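You operate a simulated robot arm through the tools that you are given. There is no shell and no other tool.

You run a simulated robot arm. Do the job below in one go: nothing can be reset, and whatever is moved stays where it is left.

TASK
Give the carton a half turn, lock the turntable and stick on the label that the order card names.
Fine: free the lock to turn it; the label lies beside the tape, not on it.

The check looks at the end state, three seconds after you hand in, the way a careful person would. Anything else that was tipped, shoved, dropped, spilled or broken makes it a failure.

THE ROBOT
A 7-joint arm with a four-finger gripper, fixed in place. Base frame: the origin is at the foot of the arm, x ahead of it, y to its left, z up. Readings come in mm, degrees, newtons and seconds.
Its first joint turns from -69.0 to 172.0 degrees. Payload 3.67 kg.
Tool frame: the origin (TCP) lies between the finger pads and is the grasp point; the fingertips stand 28 mm ahead of it; z points along the fingers, y is the line along which they close. The gripper opens to 112 mm. The gripper's body begins 73 mm behind the TCP.
Orientation is told as [roll, pitch, yaw] about the base's x, y, z axes, in that order, counted from this pose: with the fingers straight down and closing along the base's y, the tool's x points along the base's -x, its y along +y and its z along -z.

THE INTERFACE
- The arm moves only by the tool servo_tool. Its argument "plan" is a list that holds one entry, the list of rows, each a list of 7 numbers: the turn, a rotation vector about the base's x, y, z in degrees, then the shift along the base's x, y, z in mm, then the finger opening in mm, from 0 to 112. In form: [[[wx, wy, wz, x, y, z, claw], ...]]. A call has 1 to 20 rows; each row shifts and turns the commanded pose from where the row before left it. A row lasts 0.2 s, in which the tool goes at most 50 mm and 8.6 degrees; a call with a longer step from one row to the next is refused whole, and so is a gripper value outside its range. Where a pose cannot be reached the arm comes as near as it can. A force on the tool above 40 N (or 10 N above the force at the start of the call, whichever is more), or a blocked arm, ends the call early, and 0.2 s more pass. Each finger halts on what it meets, pressing with about 23 N; the grip force reading is that of the motor and also rises with nothing between the fingers. The clock runs only during rows and for 0.2 s after the last one: add rows that do not move to give the fingers time. It gives the time, the measured TCP pose, the force on the tool (base axes), the opening and the grip force at its end, in the units of the frame above (readings bear some noise), with the torque about the TCP (base axes, N m) and any sound that the robot's microphone picked up.
- Cameras (640 x 400 px; columns grow to the right, rows downward): "scene" is fixed at [50, 650, 1550.8]; the picture's right is [-0.71, -0.70, 0.00], its down [-0.39, 0.40, -0.83] and it looks along [0.58, -0.59, -0.56] (base axes); focal length 325 px, centre (320, 200). "wrist" rides on the gripper at [60, -18, -104] in the tool frame; the picture's right is [0.29, 0.96, 0.00], its down [-0.80, 0.24, -0.55] and it looks along [-0.53, 0.16, 0.83] (tool axes); focal length 234 px, centre (320, 200). There is no depth. A picture from a camera that has moved, and an enlarged one, comes with that camera's place and axes in the base frame and with its lens.
- grab_frame(camera): a new picture of that camera. It takes no simulated time.
- raise_lower(by): slides the trunk up (or, below 0, down) by that many mm; the arm rides with it, the base frame stays. It gives what a move gives, with no picture.
- inspect(camera, box): a new picture of the part [left, top, right, bottom] of that camera's present view, enlarged. It takes no simulated time.
- job_done(): hands the job in; it is judged then, once.

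Nothing tells you positions but the pictures and the camera data. Unless the task says otherwise, let go and move clear before handing in.

The tools are called after "Call:" as name(argument=value, ...) on one line, values as JSON. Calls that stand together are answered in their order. servo_tool: Moves the arm, as the interface text tells. Its arguments: {"type":"object","properties":{"plan":{"type":"array","items":{"type":"array","items":{"type":"array","items":{"type":"number"}}}}},"required":["plan"]} The other tools are called the same way: raise_lower (by) slides the trunk up or down; grab_frame (camera) takes a picture; inspect (camera, box) takes an enlarged picture of a part of a camera's view; job_done () hands the job in.

At the start:

```text
time: 0.0
tcp_pos: [524.5, 118.7, 1232.3]
ee_rot: [0.1, 0.0, 0.0]
contact_force: [0.4, -0.3, 1.2]
ft_torque: [-0.02, -0.01, 0.01]
opening: 111.8
gripper_force: 0.1
trunk travel left (down, up): [-550.0, 290.0]
```

scene: 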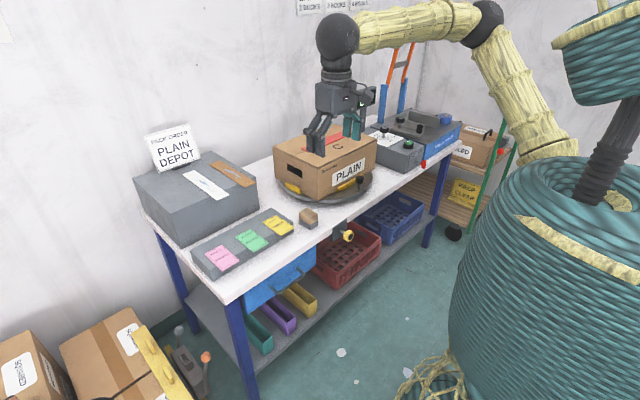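
wrist: 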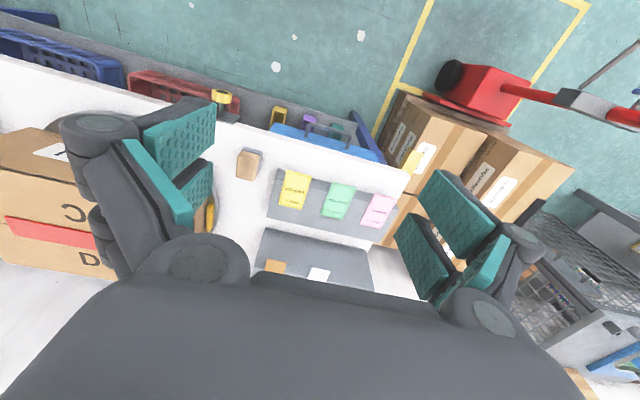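

I see a bench with a carton on a turntable, a label tray with pink, green and yellow labels, and an order card reading "PLAIN DEPOT". I'll look closer at each part before moving.

Call:
inspect(camera="scene", box=[250, 110, 410, 210])

Call:
inspect(camera="scene", box=[180, 190, 340, 290])

Call:
inspect(camera="scene", box=[120, 110, 280, 210])

Call:
inspect(camera="scene", box=[350, 90, 510, 190])

Call:
inspect(camera="scene", box=[270, 160, 390, 250])

Call:
inspect(camera="wrist", box=[220, 130, 420, 280])

```text
4.00 times, centred on (330, 160) of scene
camera zoom: at [50.0, 650.0, 1550.8], right [-0.71, -0.7, 0.0], down [-0.39, 0.4, -0.83], along [0.58, -0.59, -0.56], focal length 1302 px, centre (280, 360)
```

zoom: 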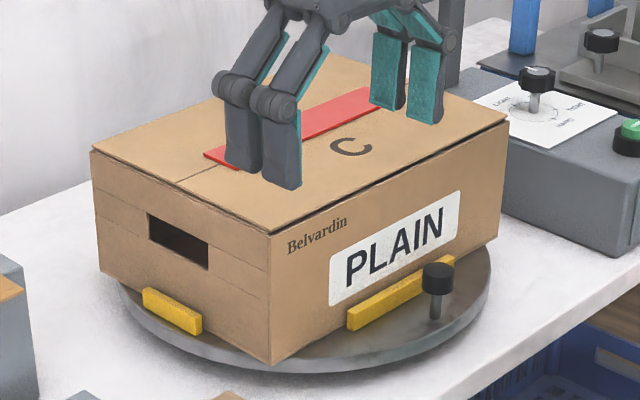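

```text
4.00 times, centred on (260, 240) of scene
camera zoom: at [50.0, 650.0, 1550.8], right [-0.71, -0.7, 0.0], down [-0.39, 0.4, -0.83], along [0.58, -0.59, -0.56], focal length 1302 px, centre (560, 40)
```

zoom: 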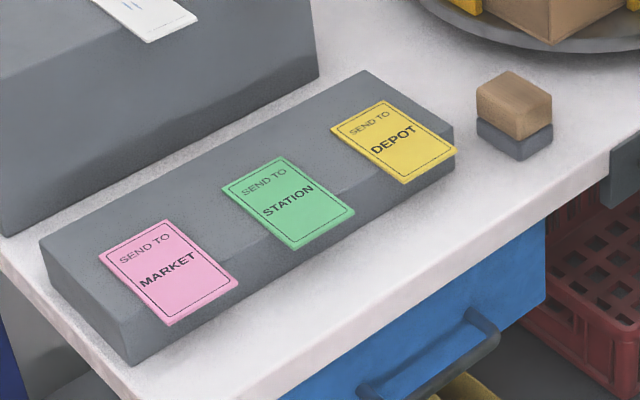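

```text
4.00 times, centred on (200, 160) of scene
camera zoom: at [50.0, 650.0, 1550.8], right [-0.71, -0.7, 0.0], down [-0.39, 0.4, -0.83], along [0.58, -0.59, -0.56], focal length 1302 px, centre (800, 360)
```

zoom: 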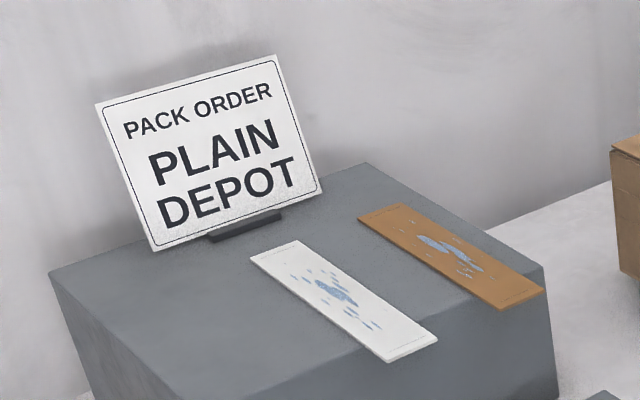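

```text
4.00 times, centred on (430, 140) of scene
camera zoom: at [50.0, 650.0, 1550.8], right [-0.71, -0.7, 0.0], down [-0.39, 0.4, -0.83], along [0.58, -0.59, -0.56], focal length 1302 px, centre (-120, 440)
```

zoom: 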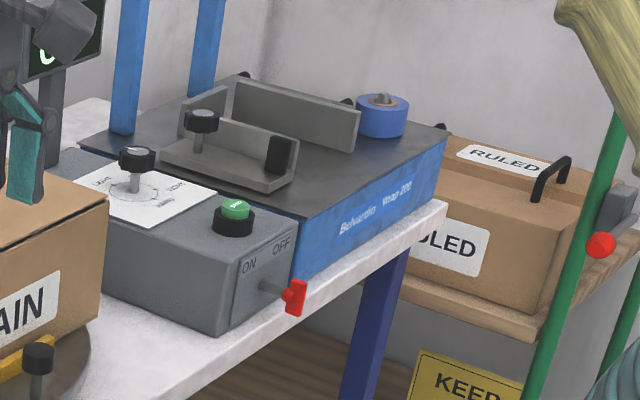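

```text
4.44 times, centred on (330, 205) of scene
camera zoom: at [50.0, 650.0, 1550.8], right [-0.71, -0.7, 0.0], down [-0.39, 0.4, -0.83], along [0.58, -0.59, -0.56], focal length 1446 px, centre (276, 178)
```

zoom: 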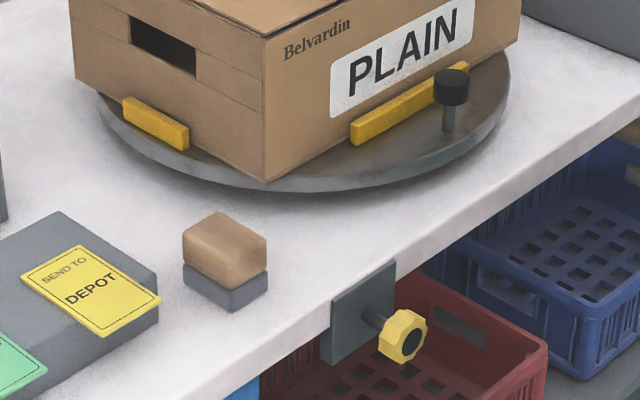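

```text
2.67 times, centred on (320, 205) of wrist
camera zoom: at [466.6, 101.7, 1335.8], right [-0.29, 0.96, 0.0], down [0.8, 0.24, 0.55], along [0.53, 0.16, -0.83], focal length 624 px, centre (320, 187)
```

zoom: 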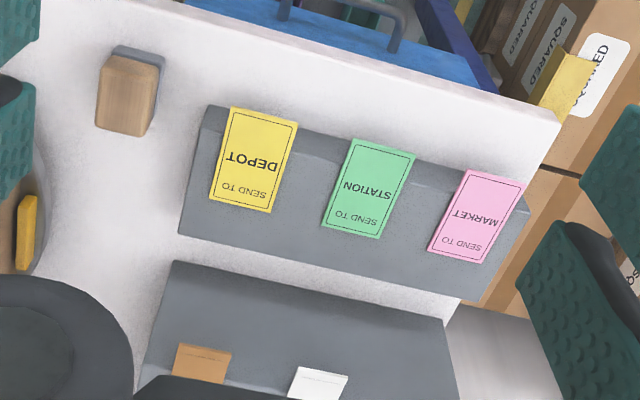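

The order card reads PLAIN DEPOT, so the label wanted is the yellow "SEND TO DEPOT" one, near (763, 128, 855). It overhangs the front of its tray. A yellow knob sits on a bracket at the bench edge and is probably the turntable lock, so I'm moving the wrist camera in to look at it.

Call:
servo_tool(plan=[[[0, 0, 0, -5, -27, -32, 112], [0, 0, 0, -5, -27, -32, 112], [0, 0, 0, -5, -27, -32, 112], [0, 0, 0, -5, -27, -32, 112], [0, 0, 0, -6, -27, -32, 112], [0, 0, 0, -6, -27, -32, 112], [0, 0, 0, -6, -27, -32, 112], [0, 0, 0, -6, -27, -32, 112]]])

Call:
grab_frame(camera="wrist")

Call:
grab_frame(camera="scene")

```text
time: 1.8
tcp_pos: [481.0, -96.0, 975.3]
ee_rot: [0.1, 0.1, 0.1]
contact_force: [-0.2, -0.4, 0.5]
ft_torque: [0.02, 0.01, -0.04]
opening: 111.8
gripper_force: 0.2
trunk travel left (down, up): [-550.0, 290.0]
```

```text
taken
camera wrist: at [423.7, -113.1, 1079.1], right [-0.29, 0.96, 0.0], down [0.8, 0.24, 0.55], along [0.53, 0.16, -0.83], focal length 234 px, centre (320, 200)
```

wrist: 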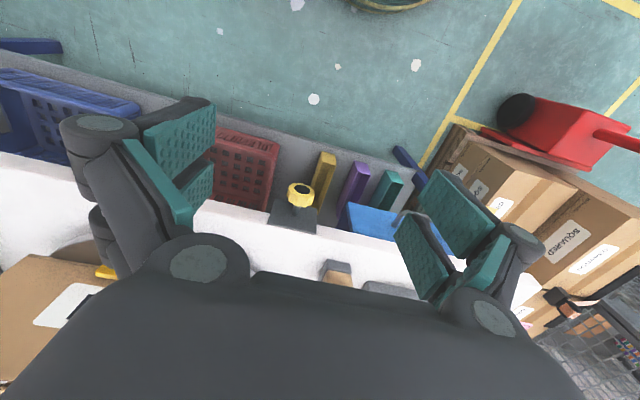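

```text
taken
```

scene: 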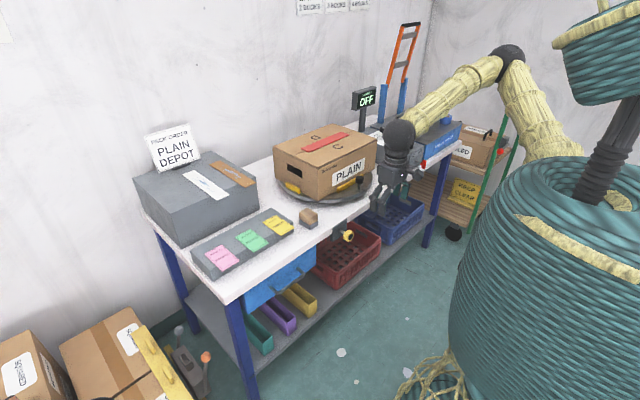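

Call:
inspect(camera="wrist", box=[240, 150, 360, 225])

Call:
inspect(camera="scene", box=[310, 215, 374, 255])

Call:
inspect(camera="scene", box=[265, 110, 393, 190])

Call:
inspect(camera="scene", box=[290, 0, 380, 56])

```text
5.33 times, centred on (300, 188) of wrist
camera zoom: at [423.7, -113.1, 1079.1], right [-0.29, 0.96, 0.0], down [0.8, 0.24, 0.55], along [0.53, 0.16, -0.83], focal length 1249 px, centre (427, 267)
```

zoom: 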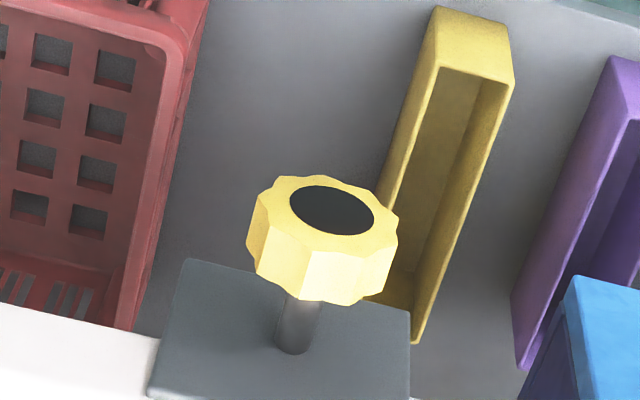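

```text
10.00 times, centred on (342, 235) of scene
camera zoom: at [50.0, 650.0, 1550.8], right [-0.71, -0.7, 0.0], down [-0.39, 0.4, -0.83], along [0.58, -0.59, -0.56], focal length 3254 px, centre (100, -150)
```

zoom: 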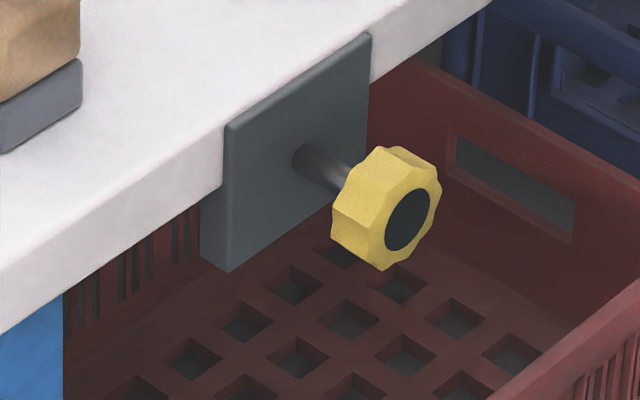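

```text
5.00 times, centred on (329, 150) of scene
camera zoom: at [50.0, 650.0, 1550.8], right [-0.71, -0.7, 0.0], down [-0.39, 0.4, -0.83], along [0.58, -0.59, -0.56], focal length 1627 px, centre (275, 450)
```

zoom: 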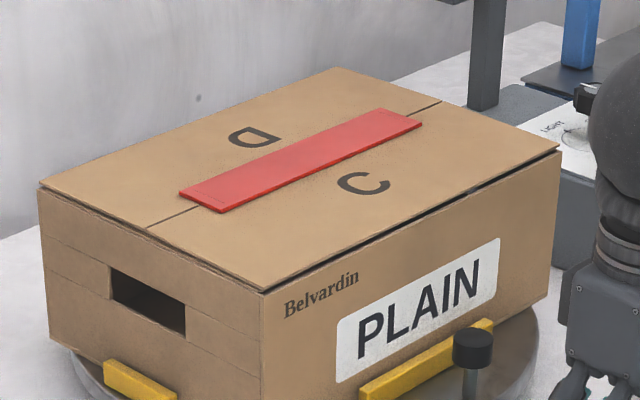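

```text
7.11 times, centred on (335, 28) of scene
camera zoom: at [50.0, 650.0, 1550.8], right [-0.71, -0.7, 0.0], down [-0.39, 0.4, -0.83], along [0.58, -0.59, -0.56], focal length 2314 px, centre (213, 1423)
```

zoom: 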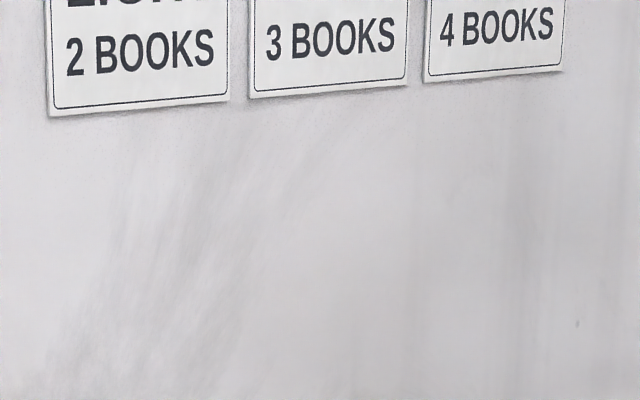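

The lock is a lobed yellow knob on a rod. From two views its face is at about (613, -85, 764), and the bracket plate is at x≈664. I'll tilt the gripper so the fingers point ahead (+x), well clear of the bench, before lowering to the knob.

Call:
servo_tool(plan=[[[0, -8.5, 0, 8, 1, 0, 112], [0, -8.5, 0, 8, 1, 0, 112], [0, -8.5, 0, 8, 1, 0, 112], [0, -8.5, 0, 8, 1, 0, 112], [0, -8.5, 0, 8, 1, 0, 112], [0, -8.5, 0, 8, 1, 0, 112], [0, -8.5, 0, 8, 1, 0, 112], [0, -8.5, 0, 8, 1, 0, 112], [0, -8.5, 0, 8, 1, 0, 112], [0, -8.5, 0, 7, 1, 0, 112], [0, -5, 0, 0, 1, 0, 112], [0, 0, 0, 0, 0, 0, 112]]])

Call:
grab_frame(camera="wrist")

Call:
grab_frame(camera="scene")

```text
time: 4.4
tcp_pos: [633.5, -55.4, 984.4]
ee_rot: [163.4, -89.8, -163.4]
contact_force: [0.1, -0.7, -0.4]
ft_torque: [-0.02, -0.03, 0.03]
opening: 111.9
gripper_force: 0.0
out of reach, approached as far as the arm can: row 3, 4, 5, 6, 7, 8
trunk travel left (down, up): [-550.0, 290.0]
```

```text
taken
camera wrist: at [530.9, -72.1, 924.4], right [0.0, 0.96, -0.29], down [-0.55, 0.24, 0.8], along [0.83, 0.16, 0.53], focal length 234 px, centre (320, 200)
```

wrist: 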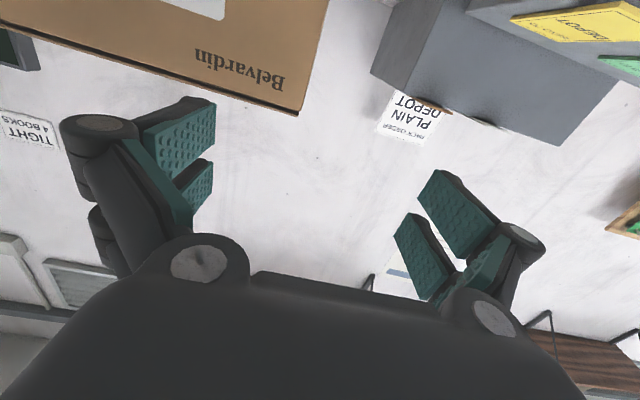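

```text
taken
```

scene: 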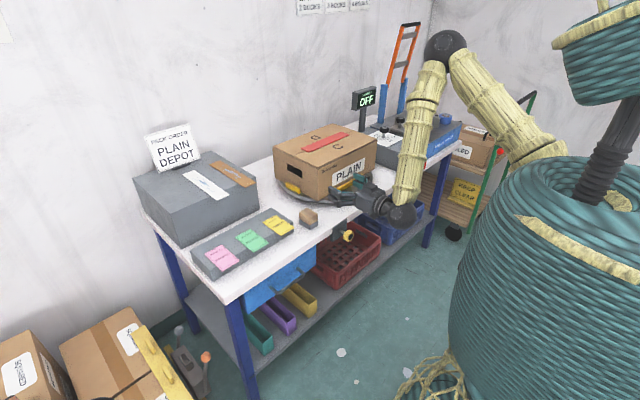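

The fingers now point ahead, but folding limits pushed the tool forward to x≈633. I'll draw it back in -x while lowering slightly, and watch whether the arm can follow.

Call:
servo_tool(plan=[[[0, 0, 0, -20, -10, 0, 112], [0, 0, 0, -20, -10, 0, 112], [0, 0, 0, -20, -10, 0, 112], [0, 0, 0, -10, 0, 0, 112], [0, 0, 0, 0, 0, 0, 112]]])

```text
time: 5.6
tcp_pos: [610.1, -59.6, 965.4]
ee_rot: [-143.8, -90.0, 143.9]
contact_force: [0.4, -0.3, 1.3]
ft_torque: [-0.02, 0.02, -0.02]
opening: 112.3
gripper_force: 0.0
out of reach, approached as far as the arm can: row 1, 2, 3, 4
trunk travel left (down, up): [-550.0, 290.0]
```

The arm is folded too tightly to draw back at this height. I'll lower the hand, which stays in front of the bench edge, centre it at y=-85 and then try drawing back again.

Call:
servo_tool(plan=[[[0, 0, 0, 0, -8, -30, 112], [0, 0, 0, 0, -8, -30, 112], [0, 0, 0, 0, -9, -30, 112], [0, 0, 0, -15, 0, 0, 112], [0, 0, 0, -15, 0, 0, 112], [0, 0, 0, -15, 0, 0, 112], [0, 0, 0, 0, 0, 0, 112]]])

```text
time: 7.2
tcp_pos: [566.6, -86.9, 874.7]
ee_rot: [124.0, -90.0, -124.0]
contact_force: [0.3, -0.7, -0.1]
ft_torque: [0.0, 0.01, 0.02]
opening: 112.0
gripper_force: 0.0
trunk travel left (down, up): [-550.0, 290.0]
```

Drawing back worked. Next I'll descend to knob height at x≈567, so the fingertips end at about 595, short of the knob face at 613.

Call:
servo_tool(plan=[[[0, 0, 0, 0, 0, -30, 112], [0, 0, 0, 0, 1, -30, 112], [0, 0, 0, 0, 1, -30, 112], [0, 0, 0, 0, 0, -20, 112], [0, 0, 0, 0, 0, 0, 112]]])

Call:
grab_frame(camera="wrist")

Call:
grab_frame(camera="scene")

```text
time: 8.4
tcp_pos: [575.8, -82.1, 769.2]
ee_rot: [-3.7, -89.6, 3.7]
contact_force: [0.2, -0.2, 0.0]
ft_torque: [0.0, -0.02, 0.01]
opening: 111.9
gripper_force: 0.1
out of reach, approached as far as the arm can: row 3, 4
trunk travel left (down, up): [-550.0, 290.0]
```

```text
taken
camera wrist: at [474.0, -99.7, 710.0], right [0.0, 0.96, -0.29], down [-0.55, 0.24, 0.8], along [0.84, 0.16, 0.52], focal length 234 px, centre (320, 200)
```

wrist: 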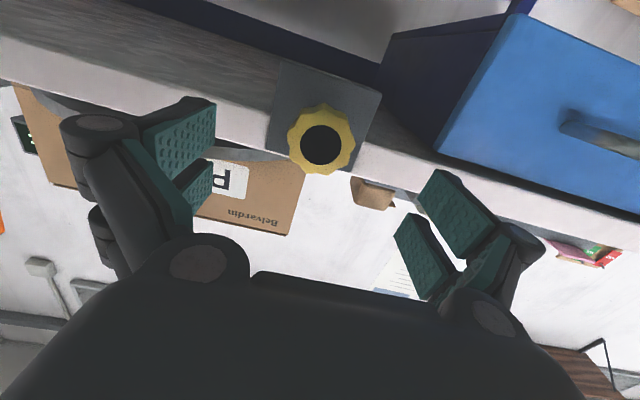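

```text
taken
```

scene: 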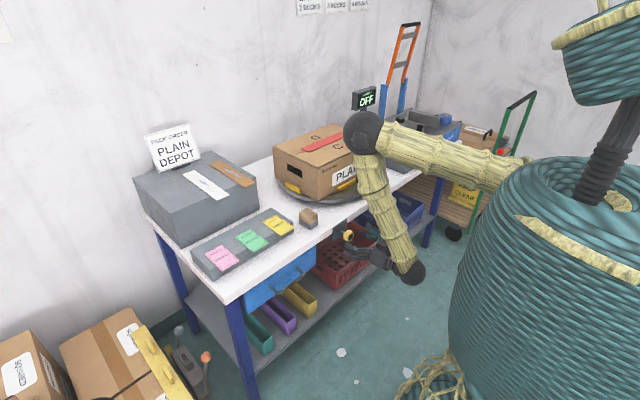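

The hand is near the knob, but the arm is close to a joint limit. I'll lower the trunk by 80 mm and bring the hand back up, which keeps the arm in a more comfortable posture.

Call:
raise_lower(by=-80)

Call:
servo_tool(plan=[[[0, 0, 0, 0, 0, 25, 112], [0, 0, 0, 0, 0, 25, 112], [0, 0, 0, 0, 0, 25, 112], [0, 0, 0, 0, 0, 0, 112]]])

```text
time: 9.6
tcp_pos: [575.8, -83.3, 689.7]
ee_rot: [-4.4, -89.6, 4.4]
contact_force: [0.2, 0.5, -0.4]
ft_torque: [-0.02, 0.03, 0.02]
opening: 112.0
gripper_force: 0.2
trunk travel left (down, up): [-470.0, 370.0]
```

```text
time: 10.6
tcp_pos: [574.7, -82.7, 765.5]
ee_rot: [-6.2, -89.6, 6.2]
contact_force: [-0.4, 0.3, -0.3]
ft_torque: [0.01, 0.0, 0.02]
opening: 112.1
gripper_force: 0.2
trunk travel left (down, up): [-470.0, 370.0]
```

Call:
inspect(camera="wrist", box=[250, 60, 394, 180])

Call:
inspect(camera="scene", box=[320, 205, 416, 265])

```text
3.33 times, centred on (322, 120) of wrist
camera zoom: at [472.5, -99.7, 706.8], right [0.0, 0.96, -0.29], down [-0.55, 0.24, 0.8], along [0.84, 0.16, 0.52], focal length 781 px, centre (313, 467)
```

zoom: 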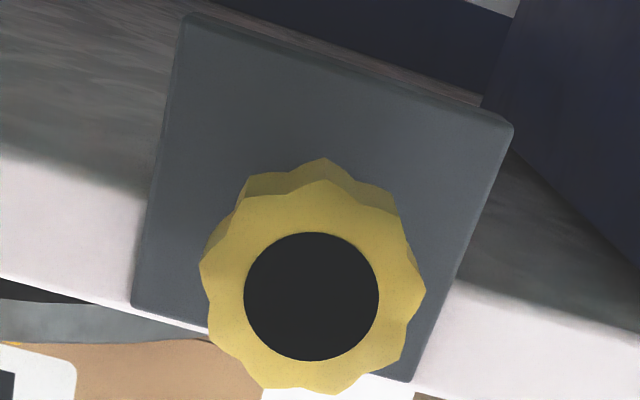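

```text
6.67 times, centred on (368, 235) of scene
camera zoom: at [50.0, 650.0, 1550.8], right [-0.71, -0.7, 0.0], down [-0.39, 0.4, -0.83], along [0.58, -0.59, -0.56], focal length 2170 px, centre (0, -33)
```

zoom: 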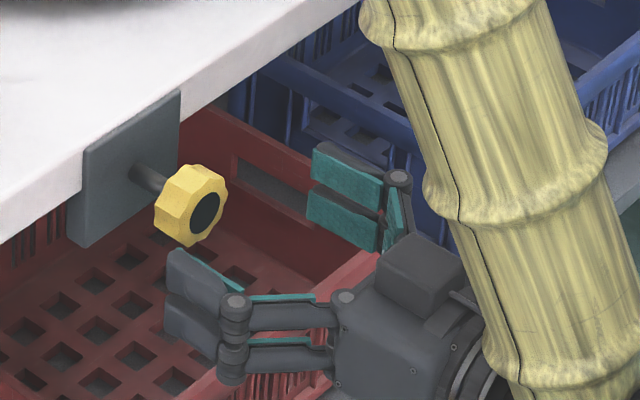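

From the two wrist views the knob centre is close to (617, -84.5, 759), with the plate at x≈670. I'll advance so the open fingers straddle the knob, then close on it.

Call:
servo_tool(plan=[[[0, 0, 0, 12, -0.5, -1.5, 112], [0, 0, 0, 13, -0.5, -1.5, 112], [0, 0, 0, 13, -0.5, -1.5, 112], [0, 0, 0, 12, -0.3, -1.5, 112], [0, 0, 0, 0, 0, 0, 112]]])

Call:
grab_frame(camera="wrist")

Call:
inspect(camera="scene", box=[310, 205, 406, 265])

```text
time: 11.8
tcp_pos: [626.5, -84.3, 758.1]
ee_rot: [-4.8, -89.5, 4.8]
contact_force: [0.4, 0.1, -0.1]
ft_torque: [0.0, 0.02, -0.02]
opening: 111.7
gripper_force: 0.0
trunk travel left (down, up): [-470.0, 370.0]
```

```text
taken
camera wrist: at [523.7, -101.2, 698.9], right [0.0, 0.96, -0.29], down [-0.55, 0.24, 0.8], along [0.84, 0.16, 0.52], focal length 234 px, centre (320, 200)
```

wrist: 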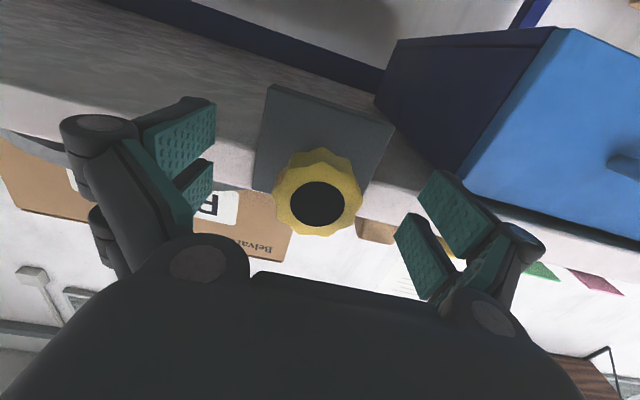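

```text
6.67 times, centred on (358, 235) of scene
camera zoom: at [50.0, 650.0, 1550.8], right [-0.71, -0.7, 0.0], down [-0.39, 0.4, -0.83], along [0.58, -0.59, -0.56], focal length 2170 px, centre (67, -33)
```

zoom: 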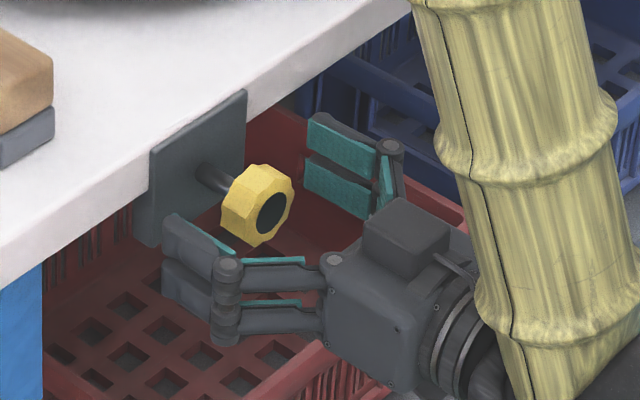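

The knob is centred between the fingers to within about 1 mm, so I'm closing on it.

Call:
servo_tool(plan=[[[0, 0, 0, 0, 0, 0, 60], [0, 0, 0, 0, 0, 0, 30], [0, 0, 0, 0, 0, 0, 30], [0, 0, 0, 0, 0, 0, 30]]])

Call:
grab_frame(camera="wrist")

```text
time: 12.8
tcp_pos: [625.2, -84.1, 757.5]
ee_rot: [-4.1, -89.5, 4.2]
contact_force: [0.2, -5.5, 0.4]
ft_torque: [-0.08, 0.14, -0.16]
opening: 41.5
gripper_force: 45.4
trunk travel left (down, up): [-470.0, 370.0]
```

```text
taken
camera wrist: at [523.5, -101.8, 698.8], right [0.0, 0.96, -0.29], down [-0.55, 0.24, 0.8], along [0.84, 0.16, 0.52], focal length 234 px, centre (320, 200)
```

wrist: 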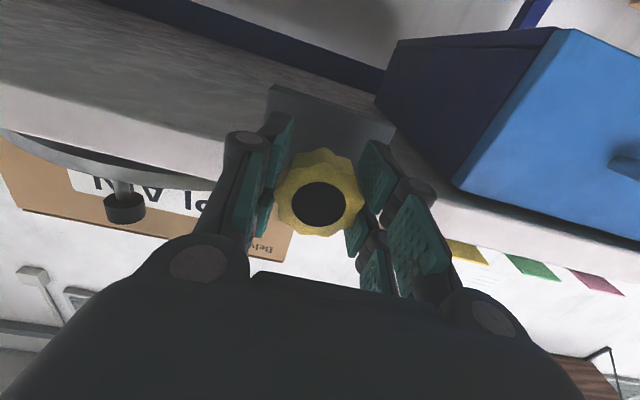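

The knob is gripped at 41.5 mm. I'll first try a small loosening turn, counter-clockwise seen from the robot, and read the torque.

Call:
servo_tool(plan=[[[-6, 0, 0, 0, 0, 0, 30], [-6, 0, 0, 0, 0, 0, 30], [0, 0, 0, 0, 0, 0, 30]]])

Call:
inspect(camera="wrist", box=[240, 120, 400, 240])

```text
time: 13.6
tcp_pos: [626.3, -85.6, 758.2]
ee_rot: [-88.3, -77.8, 88.2]
contact_force: [-5.7, -10.7, 5.8]
ft_torque: [-0.05, 0.35, -0.05]
opening: 41.6
gripper_force: 44.5
trunk travel left (down, up): [-470.0, 370.0]
```

```text
3.33 times, centred on (320, 180) of wrist
camera zoom: at [523.5, -114.1, 704.0], right [0.0, 0.88, -0.48], down [-0.55, 0.4, 0.73], along [0.84, 0.26, 0.48], focal length 781 px, centre (320, 267)
```

zoom: 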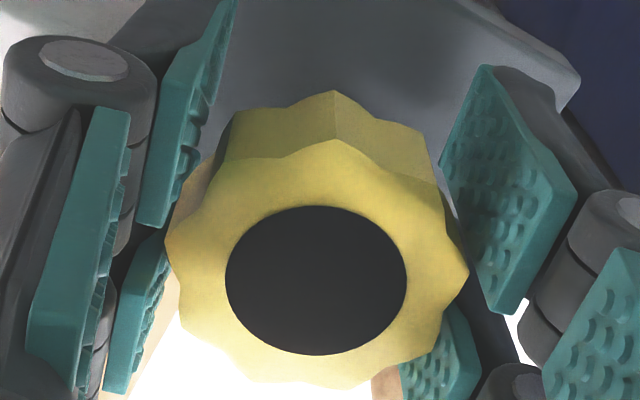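

Call:
servo_tool(plan=[[[-6, 0, 0, 0, 0, 0, 30], [-6, 0, 0, 0, 0, 0, 30], [0, 0, 0, 0, 0, 0, 30]]])

Call:
inspect(camera="wrist", box=[240, 120, 400, 240])

Call:
inspect(camera="scene", box=[310, 205, 406, 265])

```text
time: 14.4
tcp_pos: [626.5, -85.5, 758.6]
ee_rot: [-89.1, -65.9, 88.9]
contact_force: [-12.4, -17.4, 4.0]
ft_torque: [0.05, -0.06, -0.32]
opening: 41.4
gripper_force: 45.2
trunk travel left (down, up): [-470.0, 370.0]
```

```text
3.33 times, centred on (320, 180) of wrist
camera zoom: at [523.5, -124.9, 711.6], right [0.0, 0.76, -0.65], down [-0.55, 0.55, 0.63], along [0.84, 0.36, 0.41], focal length 781 px, centre (320, 267)
```

zoom: 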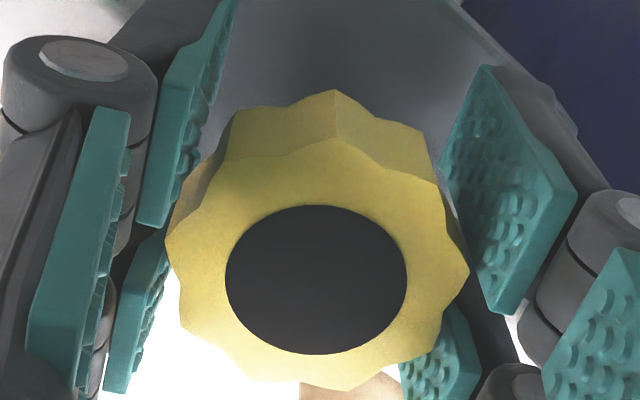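

```text
6.67 times, centred on (358, 235) of scene
camera zoom: at [50.0, 650.0, 1550.8], right [-0.71, -0.7, 0.0], down [-0.39, 0.4, -0.83], along [0.58, -0.59, -0.56], focal length 2170 px, centre (67, -33)
```

zoom: 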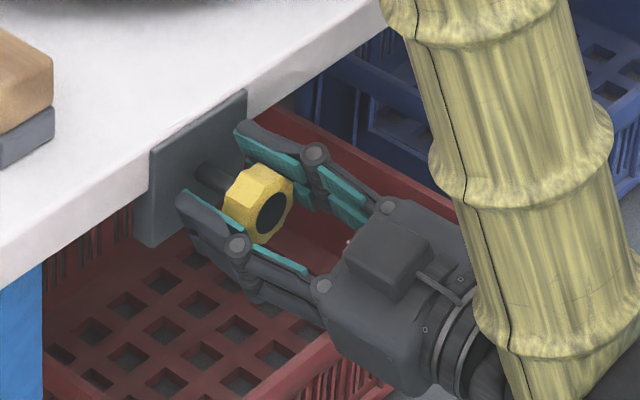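

The knob's lobes stay fixed relative to the fingers, so it turns with the gripper and moves freely. I'll keep turning and shift slightly to relieve the side force.

Call:
servo_tool(plan=[[[-6, 0, 0, -0.4, -0.5, 0.2, 30], [-6, 0, 0, -0.4, -0.5, 0.2, 30], [-6, 0, 0, -0.3, -0.3, 0, 30], [-6, 0, 0, 0, 0, 0, 30], [0, 0, 0, 0, 0, 0, 30]]])

Call:
inspect(camera="wrist", box=[240, 120, 400, 240])

```text
time: 15.6
tcp_pos: [626.6, -85.5, 760.1]
ee_rot: [-89.8, -41.9, 89.6]
contact_force: [10.7, -13.1, 8.5]
ft_torque: [0.03, 0.13, -0.03]
opening: 41.1
gripper_force: 45.7
trunk travel left (down, up): [-470.0, 370.0]
```

```text
3.33 times, centred on (320, 180) of wrist
camera zoom: at [523.6, -140.7, 732.7], right [0.0, 0.43, -0.9], down [-0.55, 0.76, 0.36], along [0.84, 0.5, 0.23], focal length 781 px, centre (320, 267)
```

zoom: 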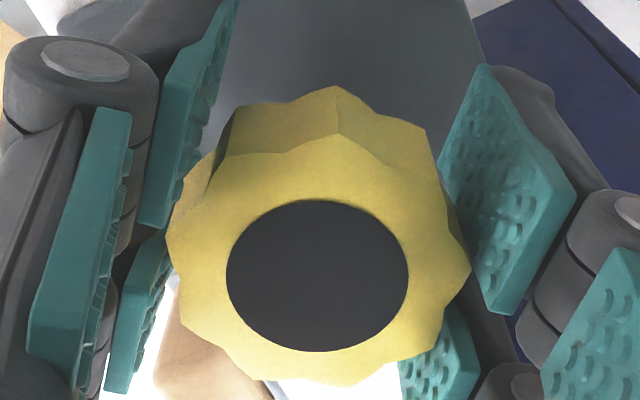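

Call:
servo_tool(plan=[[[-6, 0, 0, 0.3, -0.3, 0.2, 30], [-6, 0, 0, 0.2, -0.3, 0.2, 30], [-6, 0, 0, 0, 0, 0, 30], [-6, 0, 0, 0, 0, 0, 30], [-6, 0, 0, 0, 0, 0, 30], [-6, 0, 0, 0, 0, 0, 30], [-6, 0, 0, 0, 0, 0, 30], [0, 0, 0, 0, 0, 0, 30]]])

Call:
inspect(camera="wrist", box=[240, 120, 400, 240])

Call:
inspect(camera="scene", box=[310, 205, 406, 265])

```text
time: 17.4
tcp_pos: [625.3, -86.3, 761.7]
ee_rot: [-90.1, 0.1, 89.7]
contact_force: [15.5, 4.9, 20.4]
ft_torque: [0.0, -0.1, 0.11]
opening: 41.1
gripper_force: 45.0
trunk travel left (down, up): [-470.0, 370.0]
```

```text
3.33 times, centred on (320, 180) of wrist
camera zoom: at [523.5, -144.2, 777.6], right [0.0, -0.29, -0.96], down [-0.55, 0.8, -0.24], along [0.84, 0.53, -0.16], focal length 781 px, centre (320, 267)
```

zoom: 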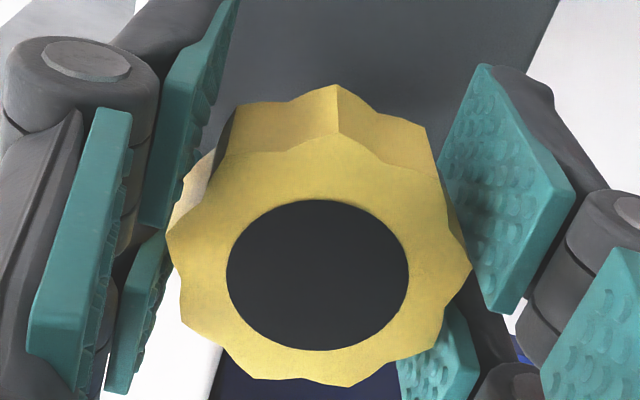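

```text
6.67 times, centred on (358, 235) of scene
camera zoom: at [50.0, 650.0, 1550.8], right [-0.71, -0.7, 0.0], down [-0.39, 0.4, -0.83], along [0.58, -0.59, -0.56], focal length 2170 px, centre (67, -33)
```

zoom: 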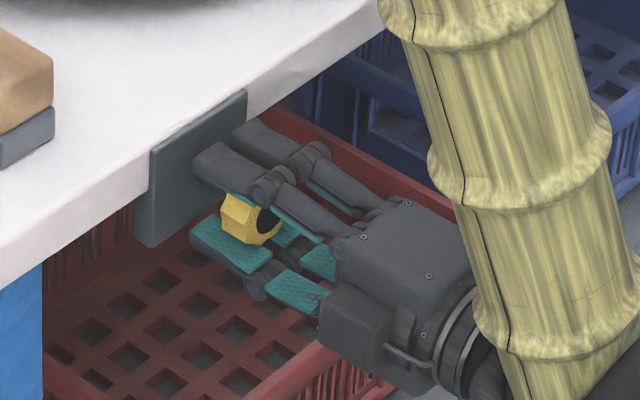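

Ninety degrees turned without any stop or torque. I'll keep going to find a stop, while easing the side force.

Call:
servo_tool(plan=[[[-6, 0, 0, 0.4, 0, 0.5, 30], [-6, 0, 0, 0.3, 0, 0.4, 30], [-6, 0, 0, 0, 0, 0, 30], [-6, 0, 0, 0, 0, 0, 30], [-6, 0, 0, 0, 0, 0, 30], [0, 0, 0, 0, 0, 0, 30]]])

Call:
inspect(camera="wrist", box=[240, 120, 400, 240])

```text
time: 18.8
tcp_pos: [627.1, -85.6, 760.5]
ee_rot: [-90.3, 30.2, 89.6]
contact_force: [4.5, 11.3, 16.1]
ft_torque: [-0.02, 0.26, 0.57]
opening: 41.2
gripper_force: 45.3
trunk travel left (down, up): [-470.0, 370.0]
```

```text
3.33 times, centred on (320, 180) of wrist
camera zoom: at [523.4, -127.0, 805.4], right [0.0, -0.73, -0.68], down [-0.55, 0.57, -0.61], along [0.84, 0.38, -0.4], focal length 781 px, centre (320, 267)
```

zoom: 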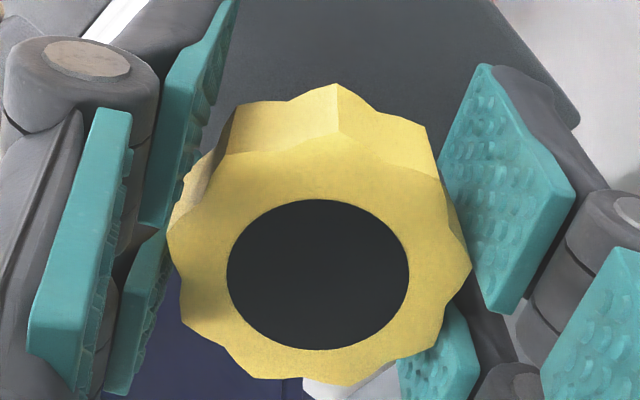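

Call:
servo_tool(plan=[[[-6, 0, 0, 0, 0.3, 0.4, 30], [-6, 0, 0, 0, 0.3, 0.4, 30], [-6, 0, 0, 0, 0, 0, 30], [-6, 0, 0, 0, 0, 0, 30], [-6, 0, 0, 0, 0, 0, 30], [0, 0, 0, 0, 0, 0, 30]]])

Call:
inspect(camera="wrist", box=[240, 120, 400, 240])

Call:
inspect(camera="scene", box=[310, 205, 406, 265])

```text
time: 20.2
tcp_pos: [626.7, -84.8, 760.8]
ee_rot: [-90.5, 60.2, 89.4]
contact_force: [-11.5, 13.1, -3.2]
ft_torque: [0.06, 0.05, 0.4]
opening: 40.9
gripper_force: 45.2
trunk travel left (down, up): [-470.0, 370.0]
```

```text
3.33 times, centred on (320, 180) of wrist
camera zoom: at [523.7, -98.1, 820.4], right [0.0, -0.97, -0.23], down [-0.55, 0.19, -0.81], along [0.84, 0.12, -0.54], focal length 781 px, centre (320, 267)
```

zoom: 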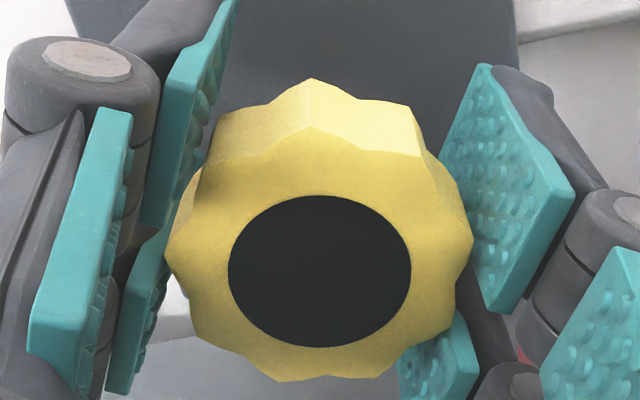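

```text
6.67 times, centred on (358, 235) of scene
camera zoom: at [50.0, 650.0, 1550.8], right [-0.71, -0.7, 0.0], down [-0.39, 0.4, -0.83], along [0.58, -0.59, -0.56], focal length 2170 px, centre (67, -33)
```

zoom: 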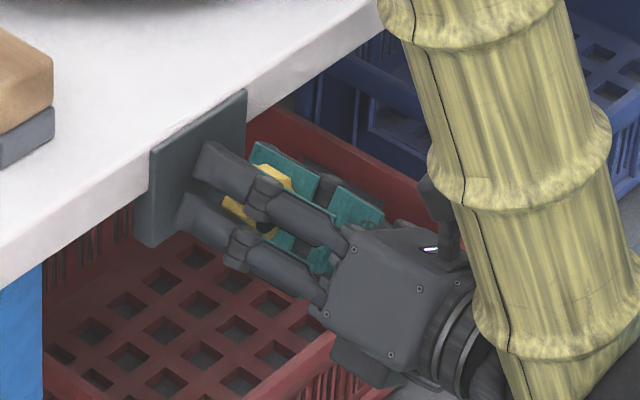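

The lobes have shifted relative to the fingers, so the knob may have met a stop. I'll turn a little more to check.

Call:
servo_tool(plan=[[[-5, 0, 0, 0, 0.2, 0, 30], [-5, 0, 0, 0, 0.2, 0, 30]]])

Call:
inspect(camera="wrist", box=[240, 120, 400, 240])

```text
time: 20.8
tcp_pos: [625.6, -84.7, 759.9]
ee_rot: [-91.0, 70.1, 89.0]
contact_force: [-3.2, 13.1, -10.7]
ft_torque: [1.13, -0.01, 0.04]
opening: 41.7
gripper_force: 44.9
trunk travel left (down, up): [-470.0, 370.0]
```

```text
3.33 times, centred on (320, 180) of wrist
camera zoom: at [524.3, -87.7, 822.1], right [0.0, -1.0, -0.06], down [-0.55, 0.05, -0.83], along [0.84, 0.03, -0.55], focal length 781 px, centre (320, 267)
```

zoom: 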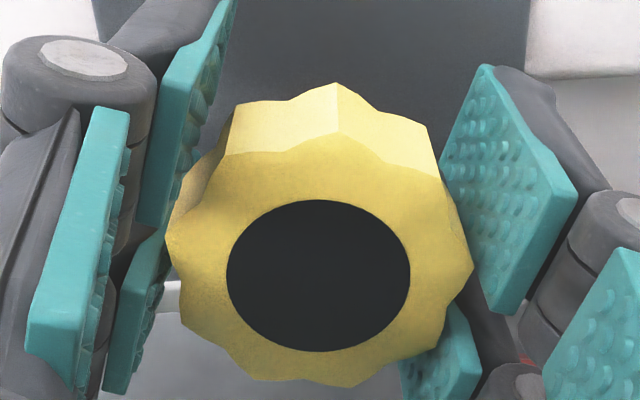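

The torque rose to 1.1 N·m and the knob stayed put while the fingers slipped, so it has met a stop after roughly 120-125° of turning. I take this to be the freed position. I'll ease off, open and back straight out.

Call:
servo_tool(plan=[[[5, 0, 0, 0, 0, 0, 30], [0, 0, 0, 0, 0, 0, 60], [0, 0, 0, 0, 0, 0, 100], [0, 0, 0, 0, 0, 0, 112], [0, 0, 0, -10, 0, 0, 112], [0, 0, 0, -15, 0, 0, 112], [0, 0, 0, -15, 0, 0, 112], [0, 0, 0, -10, 0, 0, 112], [0, 0, 0, 0, 0, 0, 112]]])

Call:
grab_frame(camera="wrist")

Call:
inspect(camera="scene", box=[310, 205, 406, 265])

```text
time: 22.8
tcp_pos: [577.2, -85.1, 759.7]
ee_rot: [-91.0, 65.0, 89.0]
contact_force: [0.7, 0.3, -0.2]
ft_torque: [-0.02, 0.0, 0.02]
opening: 111.9
gripper_force: 0.0
trunk travel left (down, up): [-470.0, 370.0]
```

```text
taken
camera wrist: at [474.8, -93.2, 821.4], right [0.0, -0.99, -0.14], down [-0.55, 0.12, -0.83], along [0.84, 0.08, -0.54], focal length 234 px, centre (320, 200)
```

wrist: 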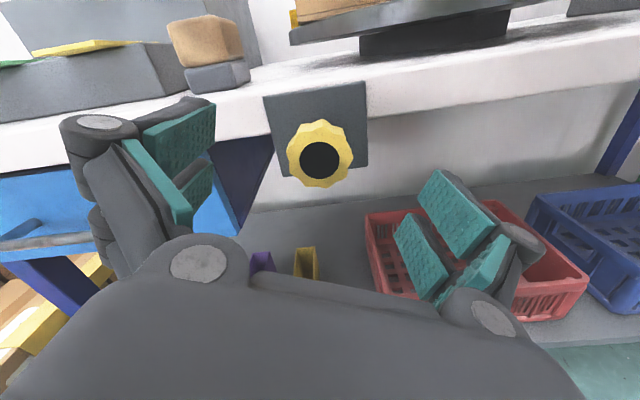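

```text
6.67 times, centred on (358, 235) of scene
camera zoom: at [50.0, 650.0, 1550.8], right [-0.71, -0.7, 0.0], down [-0.39, 0.4, -0.83], along [0.58, -0.59, -0.56], focal length 2170 px, centre (67, -33)
```

zoom: 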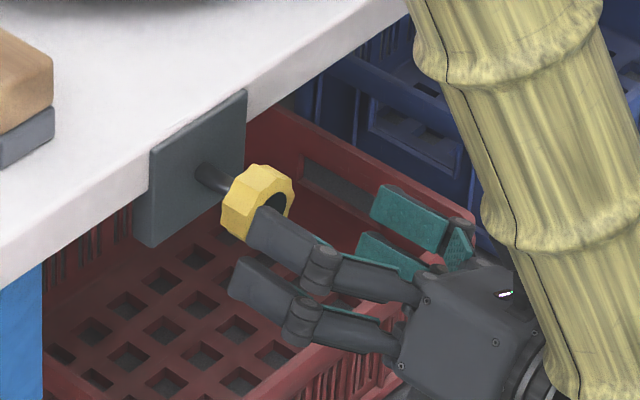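

The knob is released and untouched. Next I'll raise the trunk back, then unwind the roll so the camera faces outward while I handle the peg.

Call:
raise_lower(by=80)

Call:
servo_tool(plan=[[[8.25, 0, 0, 0, 0, 0, 80], [8.25, 0, 0, 0, 0, 0, 60], [8.25, 0, 0, 0, 0, 0, 60], [8.25, 0, 0, 0, 0, 0, 60], [8.25, 0, 0, 0, 0, 0, 60], [8.25, 0, 0, 0, 0, 0, 60], [8.25, 0, 0, 0, 0, 0, 60], [8.25, 0, 0, 0, 0, 0, 60], [8.25, 0, 0, 0, 0, 0, 60], [8.25, 0, 0, 0, 0, 0, 60], [8.25, 0, 0, 0, 0, 0, 60], [8.25, 0, 0, 0, 0, 0, 60], [8.25, 0, 0, 0, 0, 0, 60], [8.25, 0, 0, 0, 0, 0, 60], [8.25, 0, 0, 0, 0, 0, 60], [8.25, 0, 0, 0, 0, 0, 60], [8.25, 0, 0, 0, 0, 0, 60], [8.25, 0, 0, 0, 0, 0, 60], [8.25, 0, 0, 0, 0, 0, 60], [8.25, 0, 0, 0, 0, 0, 60]]])

Call:
servo_tool(plan=[[[0, 8.5, 0, 0, 0, 5, 60], [0, 8.5, 0, 0, 0, 5, 60], [0, 8.5, 0, 0, 0, 5, 60], [0, 8.5, 0, 0, 0, 5, 60], [0, 8.5, 0, 0, 0, 5, 60], [0, 8.5, 0, 0, 0, 5, 60], [0, 8.5, 0, 0, 0, 5, 60], [0, 8.5, 0, 0, 0, 5, 60], [0, 8.5, 0, 0, 0, 5, 60], [0, 8.5, 0, 0, 0, 5, 60], [0, 5, 0, 0, 0, 5, 60], [0, 0, 0, 0, 0, 0, 60]]])

```text
time: 23.9
tcp_pos: [576.7, -84.9, 839.1]
ee_rot: [-90.8, 65.1, 89.0]
contact_force: [0.5, 0.0, -0.8]
ft_torque: [0.0, -0.02, -0.03]
opening: 112.3
gripper_force: 0.3
trunk travel left (down, up): [-550.0, 290.0]
```

```text
time: 28.1
tcp_pos: [576.0, -86.1, 840.5]
ee_rot: [87.5, -79.8, -87.6]
contact_force: [0.3, -0.2, -0.1]
ft_torque: [0.01, 0.01, -0.02]
opening: 60.2
gripper_force: 0.0
trunk travel left (down, up): [-550.0, 290.0]
```

```text
time: 30.7
tcp_pos: [593.8, -78.4, 904.4]
ee_rot: [2.1, -0.3, -10.7]
contact_force: [-0.3, 0.3, 0.3]
ft_torque: [0.02, -0.01, -0.01]
opening: 60.1
gripper_force: 0.2
out of reach, approached as far as the arm can: row 2, 3
trunk travel left (down, up): [-550.0, 290.0]
```

Call:
servo_tool(plan=[[[-1, 0, 5.3, 0, 0, 40, 60], [-1, 0, 5.4, 0, 0, 40, 60], [0, 0, 0, 1, -40, 26, 60], [0, 0, 0, 1, -46, 10, 60], [0, 0, 0, 1, -46, 10, 60], [0, 0, 0, 1, -46, 10, 60], [0, 0, 0, 2, -44, 10, 60], [0, 0, 0, 0, 0, 0, 60]]])

Call:
grab_frame(camera="wrist")

Call:
grab_frame(camera="scene")

```text
time: 32.5
tcp_pos: [592.4, -300.2, 1036.3]
ee_rot: [-2.1, 0.3, 0.8]
contact_force: [0.5, -0.1, 0.0]
ft_torque: [-0.03, 0.02, 0.0]
opening: 60.2
gripper_force: 0.0
trunk travel left (down, up): [-550.0, 290.0]
```

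```text
taken
camera wrist: at [535.7, -314.9, 1140.8], right [-0.3, 0.95, -0.03], down [0.8, 0.27, 0.54], along [0.52, 0.14, -0.84], focal length 234 px, centre (320, 200)
```

wrist: 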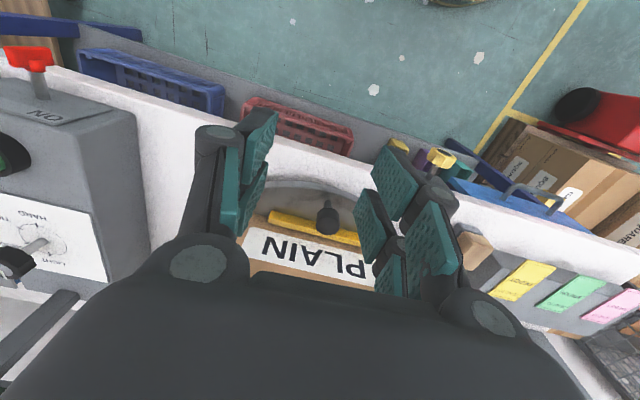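

```text
taken
```

scene: 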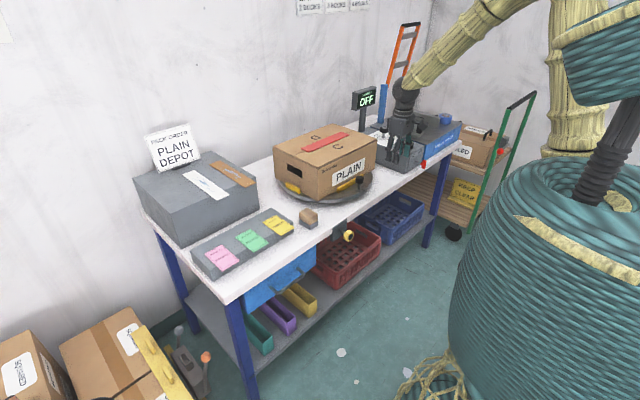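

Call:
inspect(camera="wrist", box=[230, 160, 390, 290])

Call:
inspect(camera="scene", box=[270, 150, 390, 225])

```text
3.08 times, centred on (310, 225) of wrist
camera zoom: at [535.7, -314.9, 1140.8], right [-0.3, 0.95, -0.03], down [0.8, 0.27, 0.54], along [0.52, 0.14, -0.84], focal length 720 px, centre (351, 123)
```

zoom: 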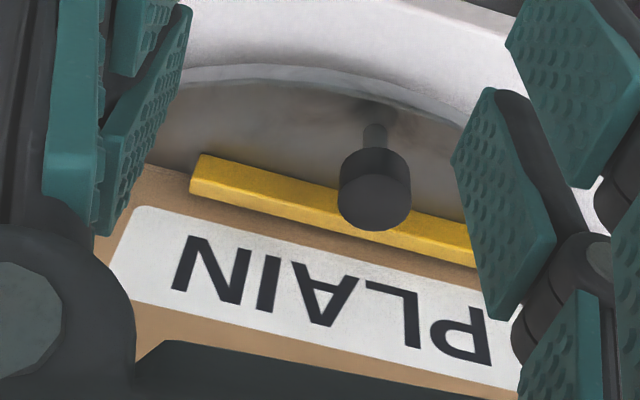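

```text
5.33 times, centred on (330, 188) of scene
camera zoom: at [50.0, 650.0, 1550.8], right [-0.71, -0.7, 0.0], down [-0.39, 0.4, -0.83], along [0.58, -0.59, -0.56], focal length 1736 px, centre (267, 267)
```

zoom: 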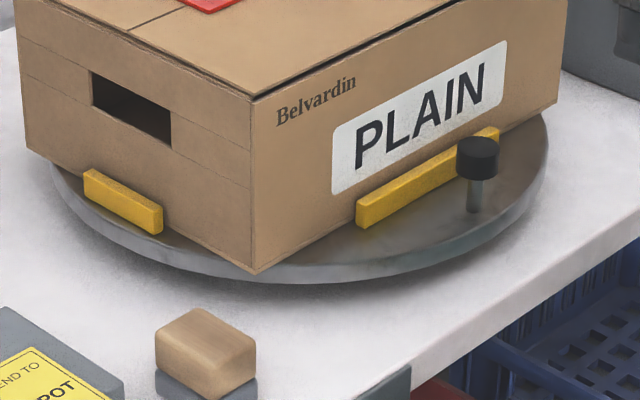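

I've located the peg head at about (720, -253), spanning z≈877–902, with the disc surface at z≈843. To pin down the turntable's centre, I'll look at the carton from above.

Call:
servo_tool(plan=[[[1, 0, -0.8, 0, 0, 41, 60], [1, 0, 0, 0, 0, 41, 60], [0, 0, 0, 0, 0, 41, 60], [0, 0, 0, 0, 0, 41, 60], [0, 0, 0, 42, -8, 0, 60], [0, 0, 0, 42, -8, 0, 60], [0, 0, 0, 42, -7, 0, 60], [0, 0, 0, 42, -7, 0, 60], [0, 0, 0, 0, 0, 0, 60]]])

Call:
grab_frame(camera="wrist")

```text
time: 34.5
tcp_pos: [761.8, -332.5, 1203.6]
ee_rot: [-0.2, 0.1, 0.0]
contact_force: [-0.6, -0.5, 0.6]
ft_torque: [-0.04, -0.01, -0.01]
opening: 60.4
gripper_force: 0.0
trunk travel left (down, up): [-550.0, 290.0]
```

```text
taken
camera wrist: at [703.8, -348.0, 1307.1], right [-0.29, 0.96, 0.0], down [0.8, 0.24, 0.55], along [0.53, 0.16, -0.83], focal length 234 px, centre (320, 200)
```

wrist: 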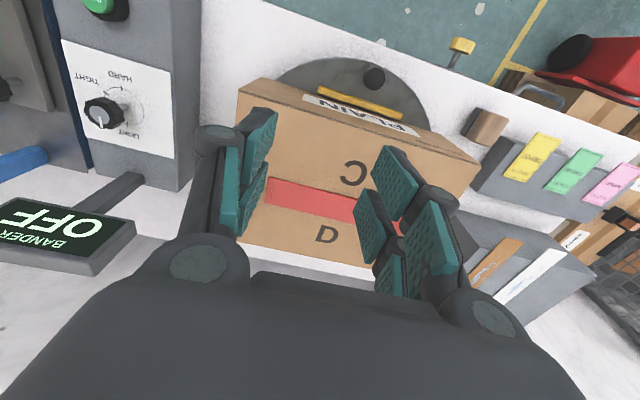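

Call:
inspect(camera="wrist", box=[200, 40, 520, 280])

```text
1.67 times, centred on (360, 160) of wrist
camera zoom: at [703.8, -348.0, 1307.1], right [-0.29, 0.96, 0.0], down [0.8, 0.24, 0.55], along [0.53, 0.16, -0.83], focal length 390 px, centre (253, 267)
```

zoom: 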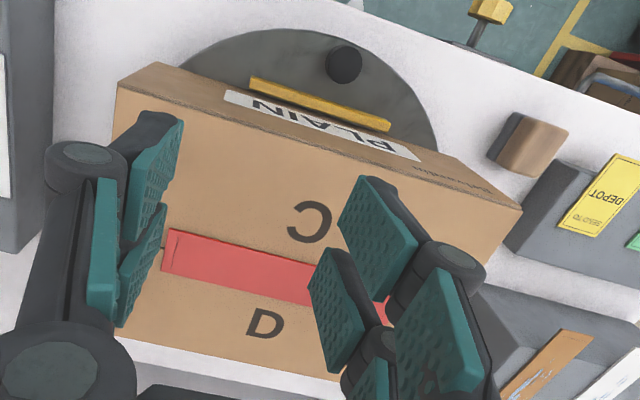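

Triangulating again gives a carton top at z≈994 spanning x≈777–1033 and y≈-431…-77. The turntable centre is then near (906, -254), with the peg at radius 186. I'll move over the peg and descend with the fingers straddling it tangentially.

Call:
servo_tool(plan=[[[0, 0, 0, -21, 40, 0, 60], [0, 0, 0, -21, 39, 0, 60], [0, 0, 0, 0, 0, -45, 60], [0, 0, 0, 0, 0, -45, 60], [0, 0, 0, 0, 0, -45, 60], [0, 0, 0, 0, 0, -45, 60], [0, 0, 0, 0, 0, -45, 60], [0, 0, 0, 0, 0, -25, 60], [0, 0, 0, 0, 0, 0, 60]]])

Call:
grab_frame(camera="wrist")

Call:
inspect(camera="scene", box=[270, 130, 430, 230])

```text
time: 36.5
tcp_pos: [720.8, -256.6, 948.5]
ee_rot: [0.0, 0.3, -0.1]
contact_force: [-0.2, 0.8, -0.3]
ft_torque: [-0.01, 0.01, 0.0]
opening: 60.0
gripper_force: 0.1
trunk travel left (down, up): [-550.0, 290.0]
```

```text
taken
camera wrist: at [664.3, -272.3, 1052.8], right [-0.29, 0.96, 0.0], down [0.8, 0.24, 0.55], along [0.53, 0.16, -0.83], focal length 234 px, centre (320, 200)
```

wrist: 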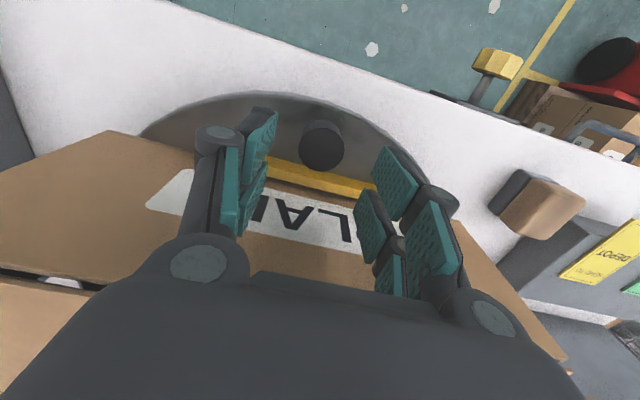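

```text
4.00 times, centred on (350, 180) of scene
camera zoom: at [50.0, 650.0, 1550.8], right [-0.71, -0.7, 0.0], down [-0.39, 0.4, -0.83], along [0.58, -0.59, -0.56], focal length 1302 px, centre (200, 280)
```

zoom: 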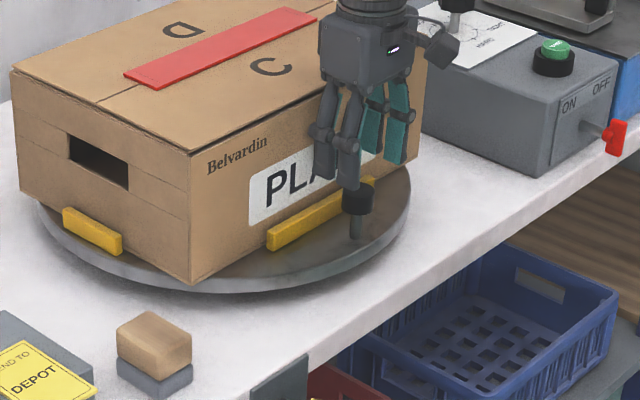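

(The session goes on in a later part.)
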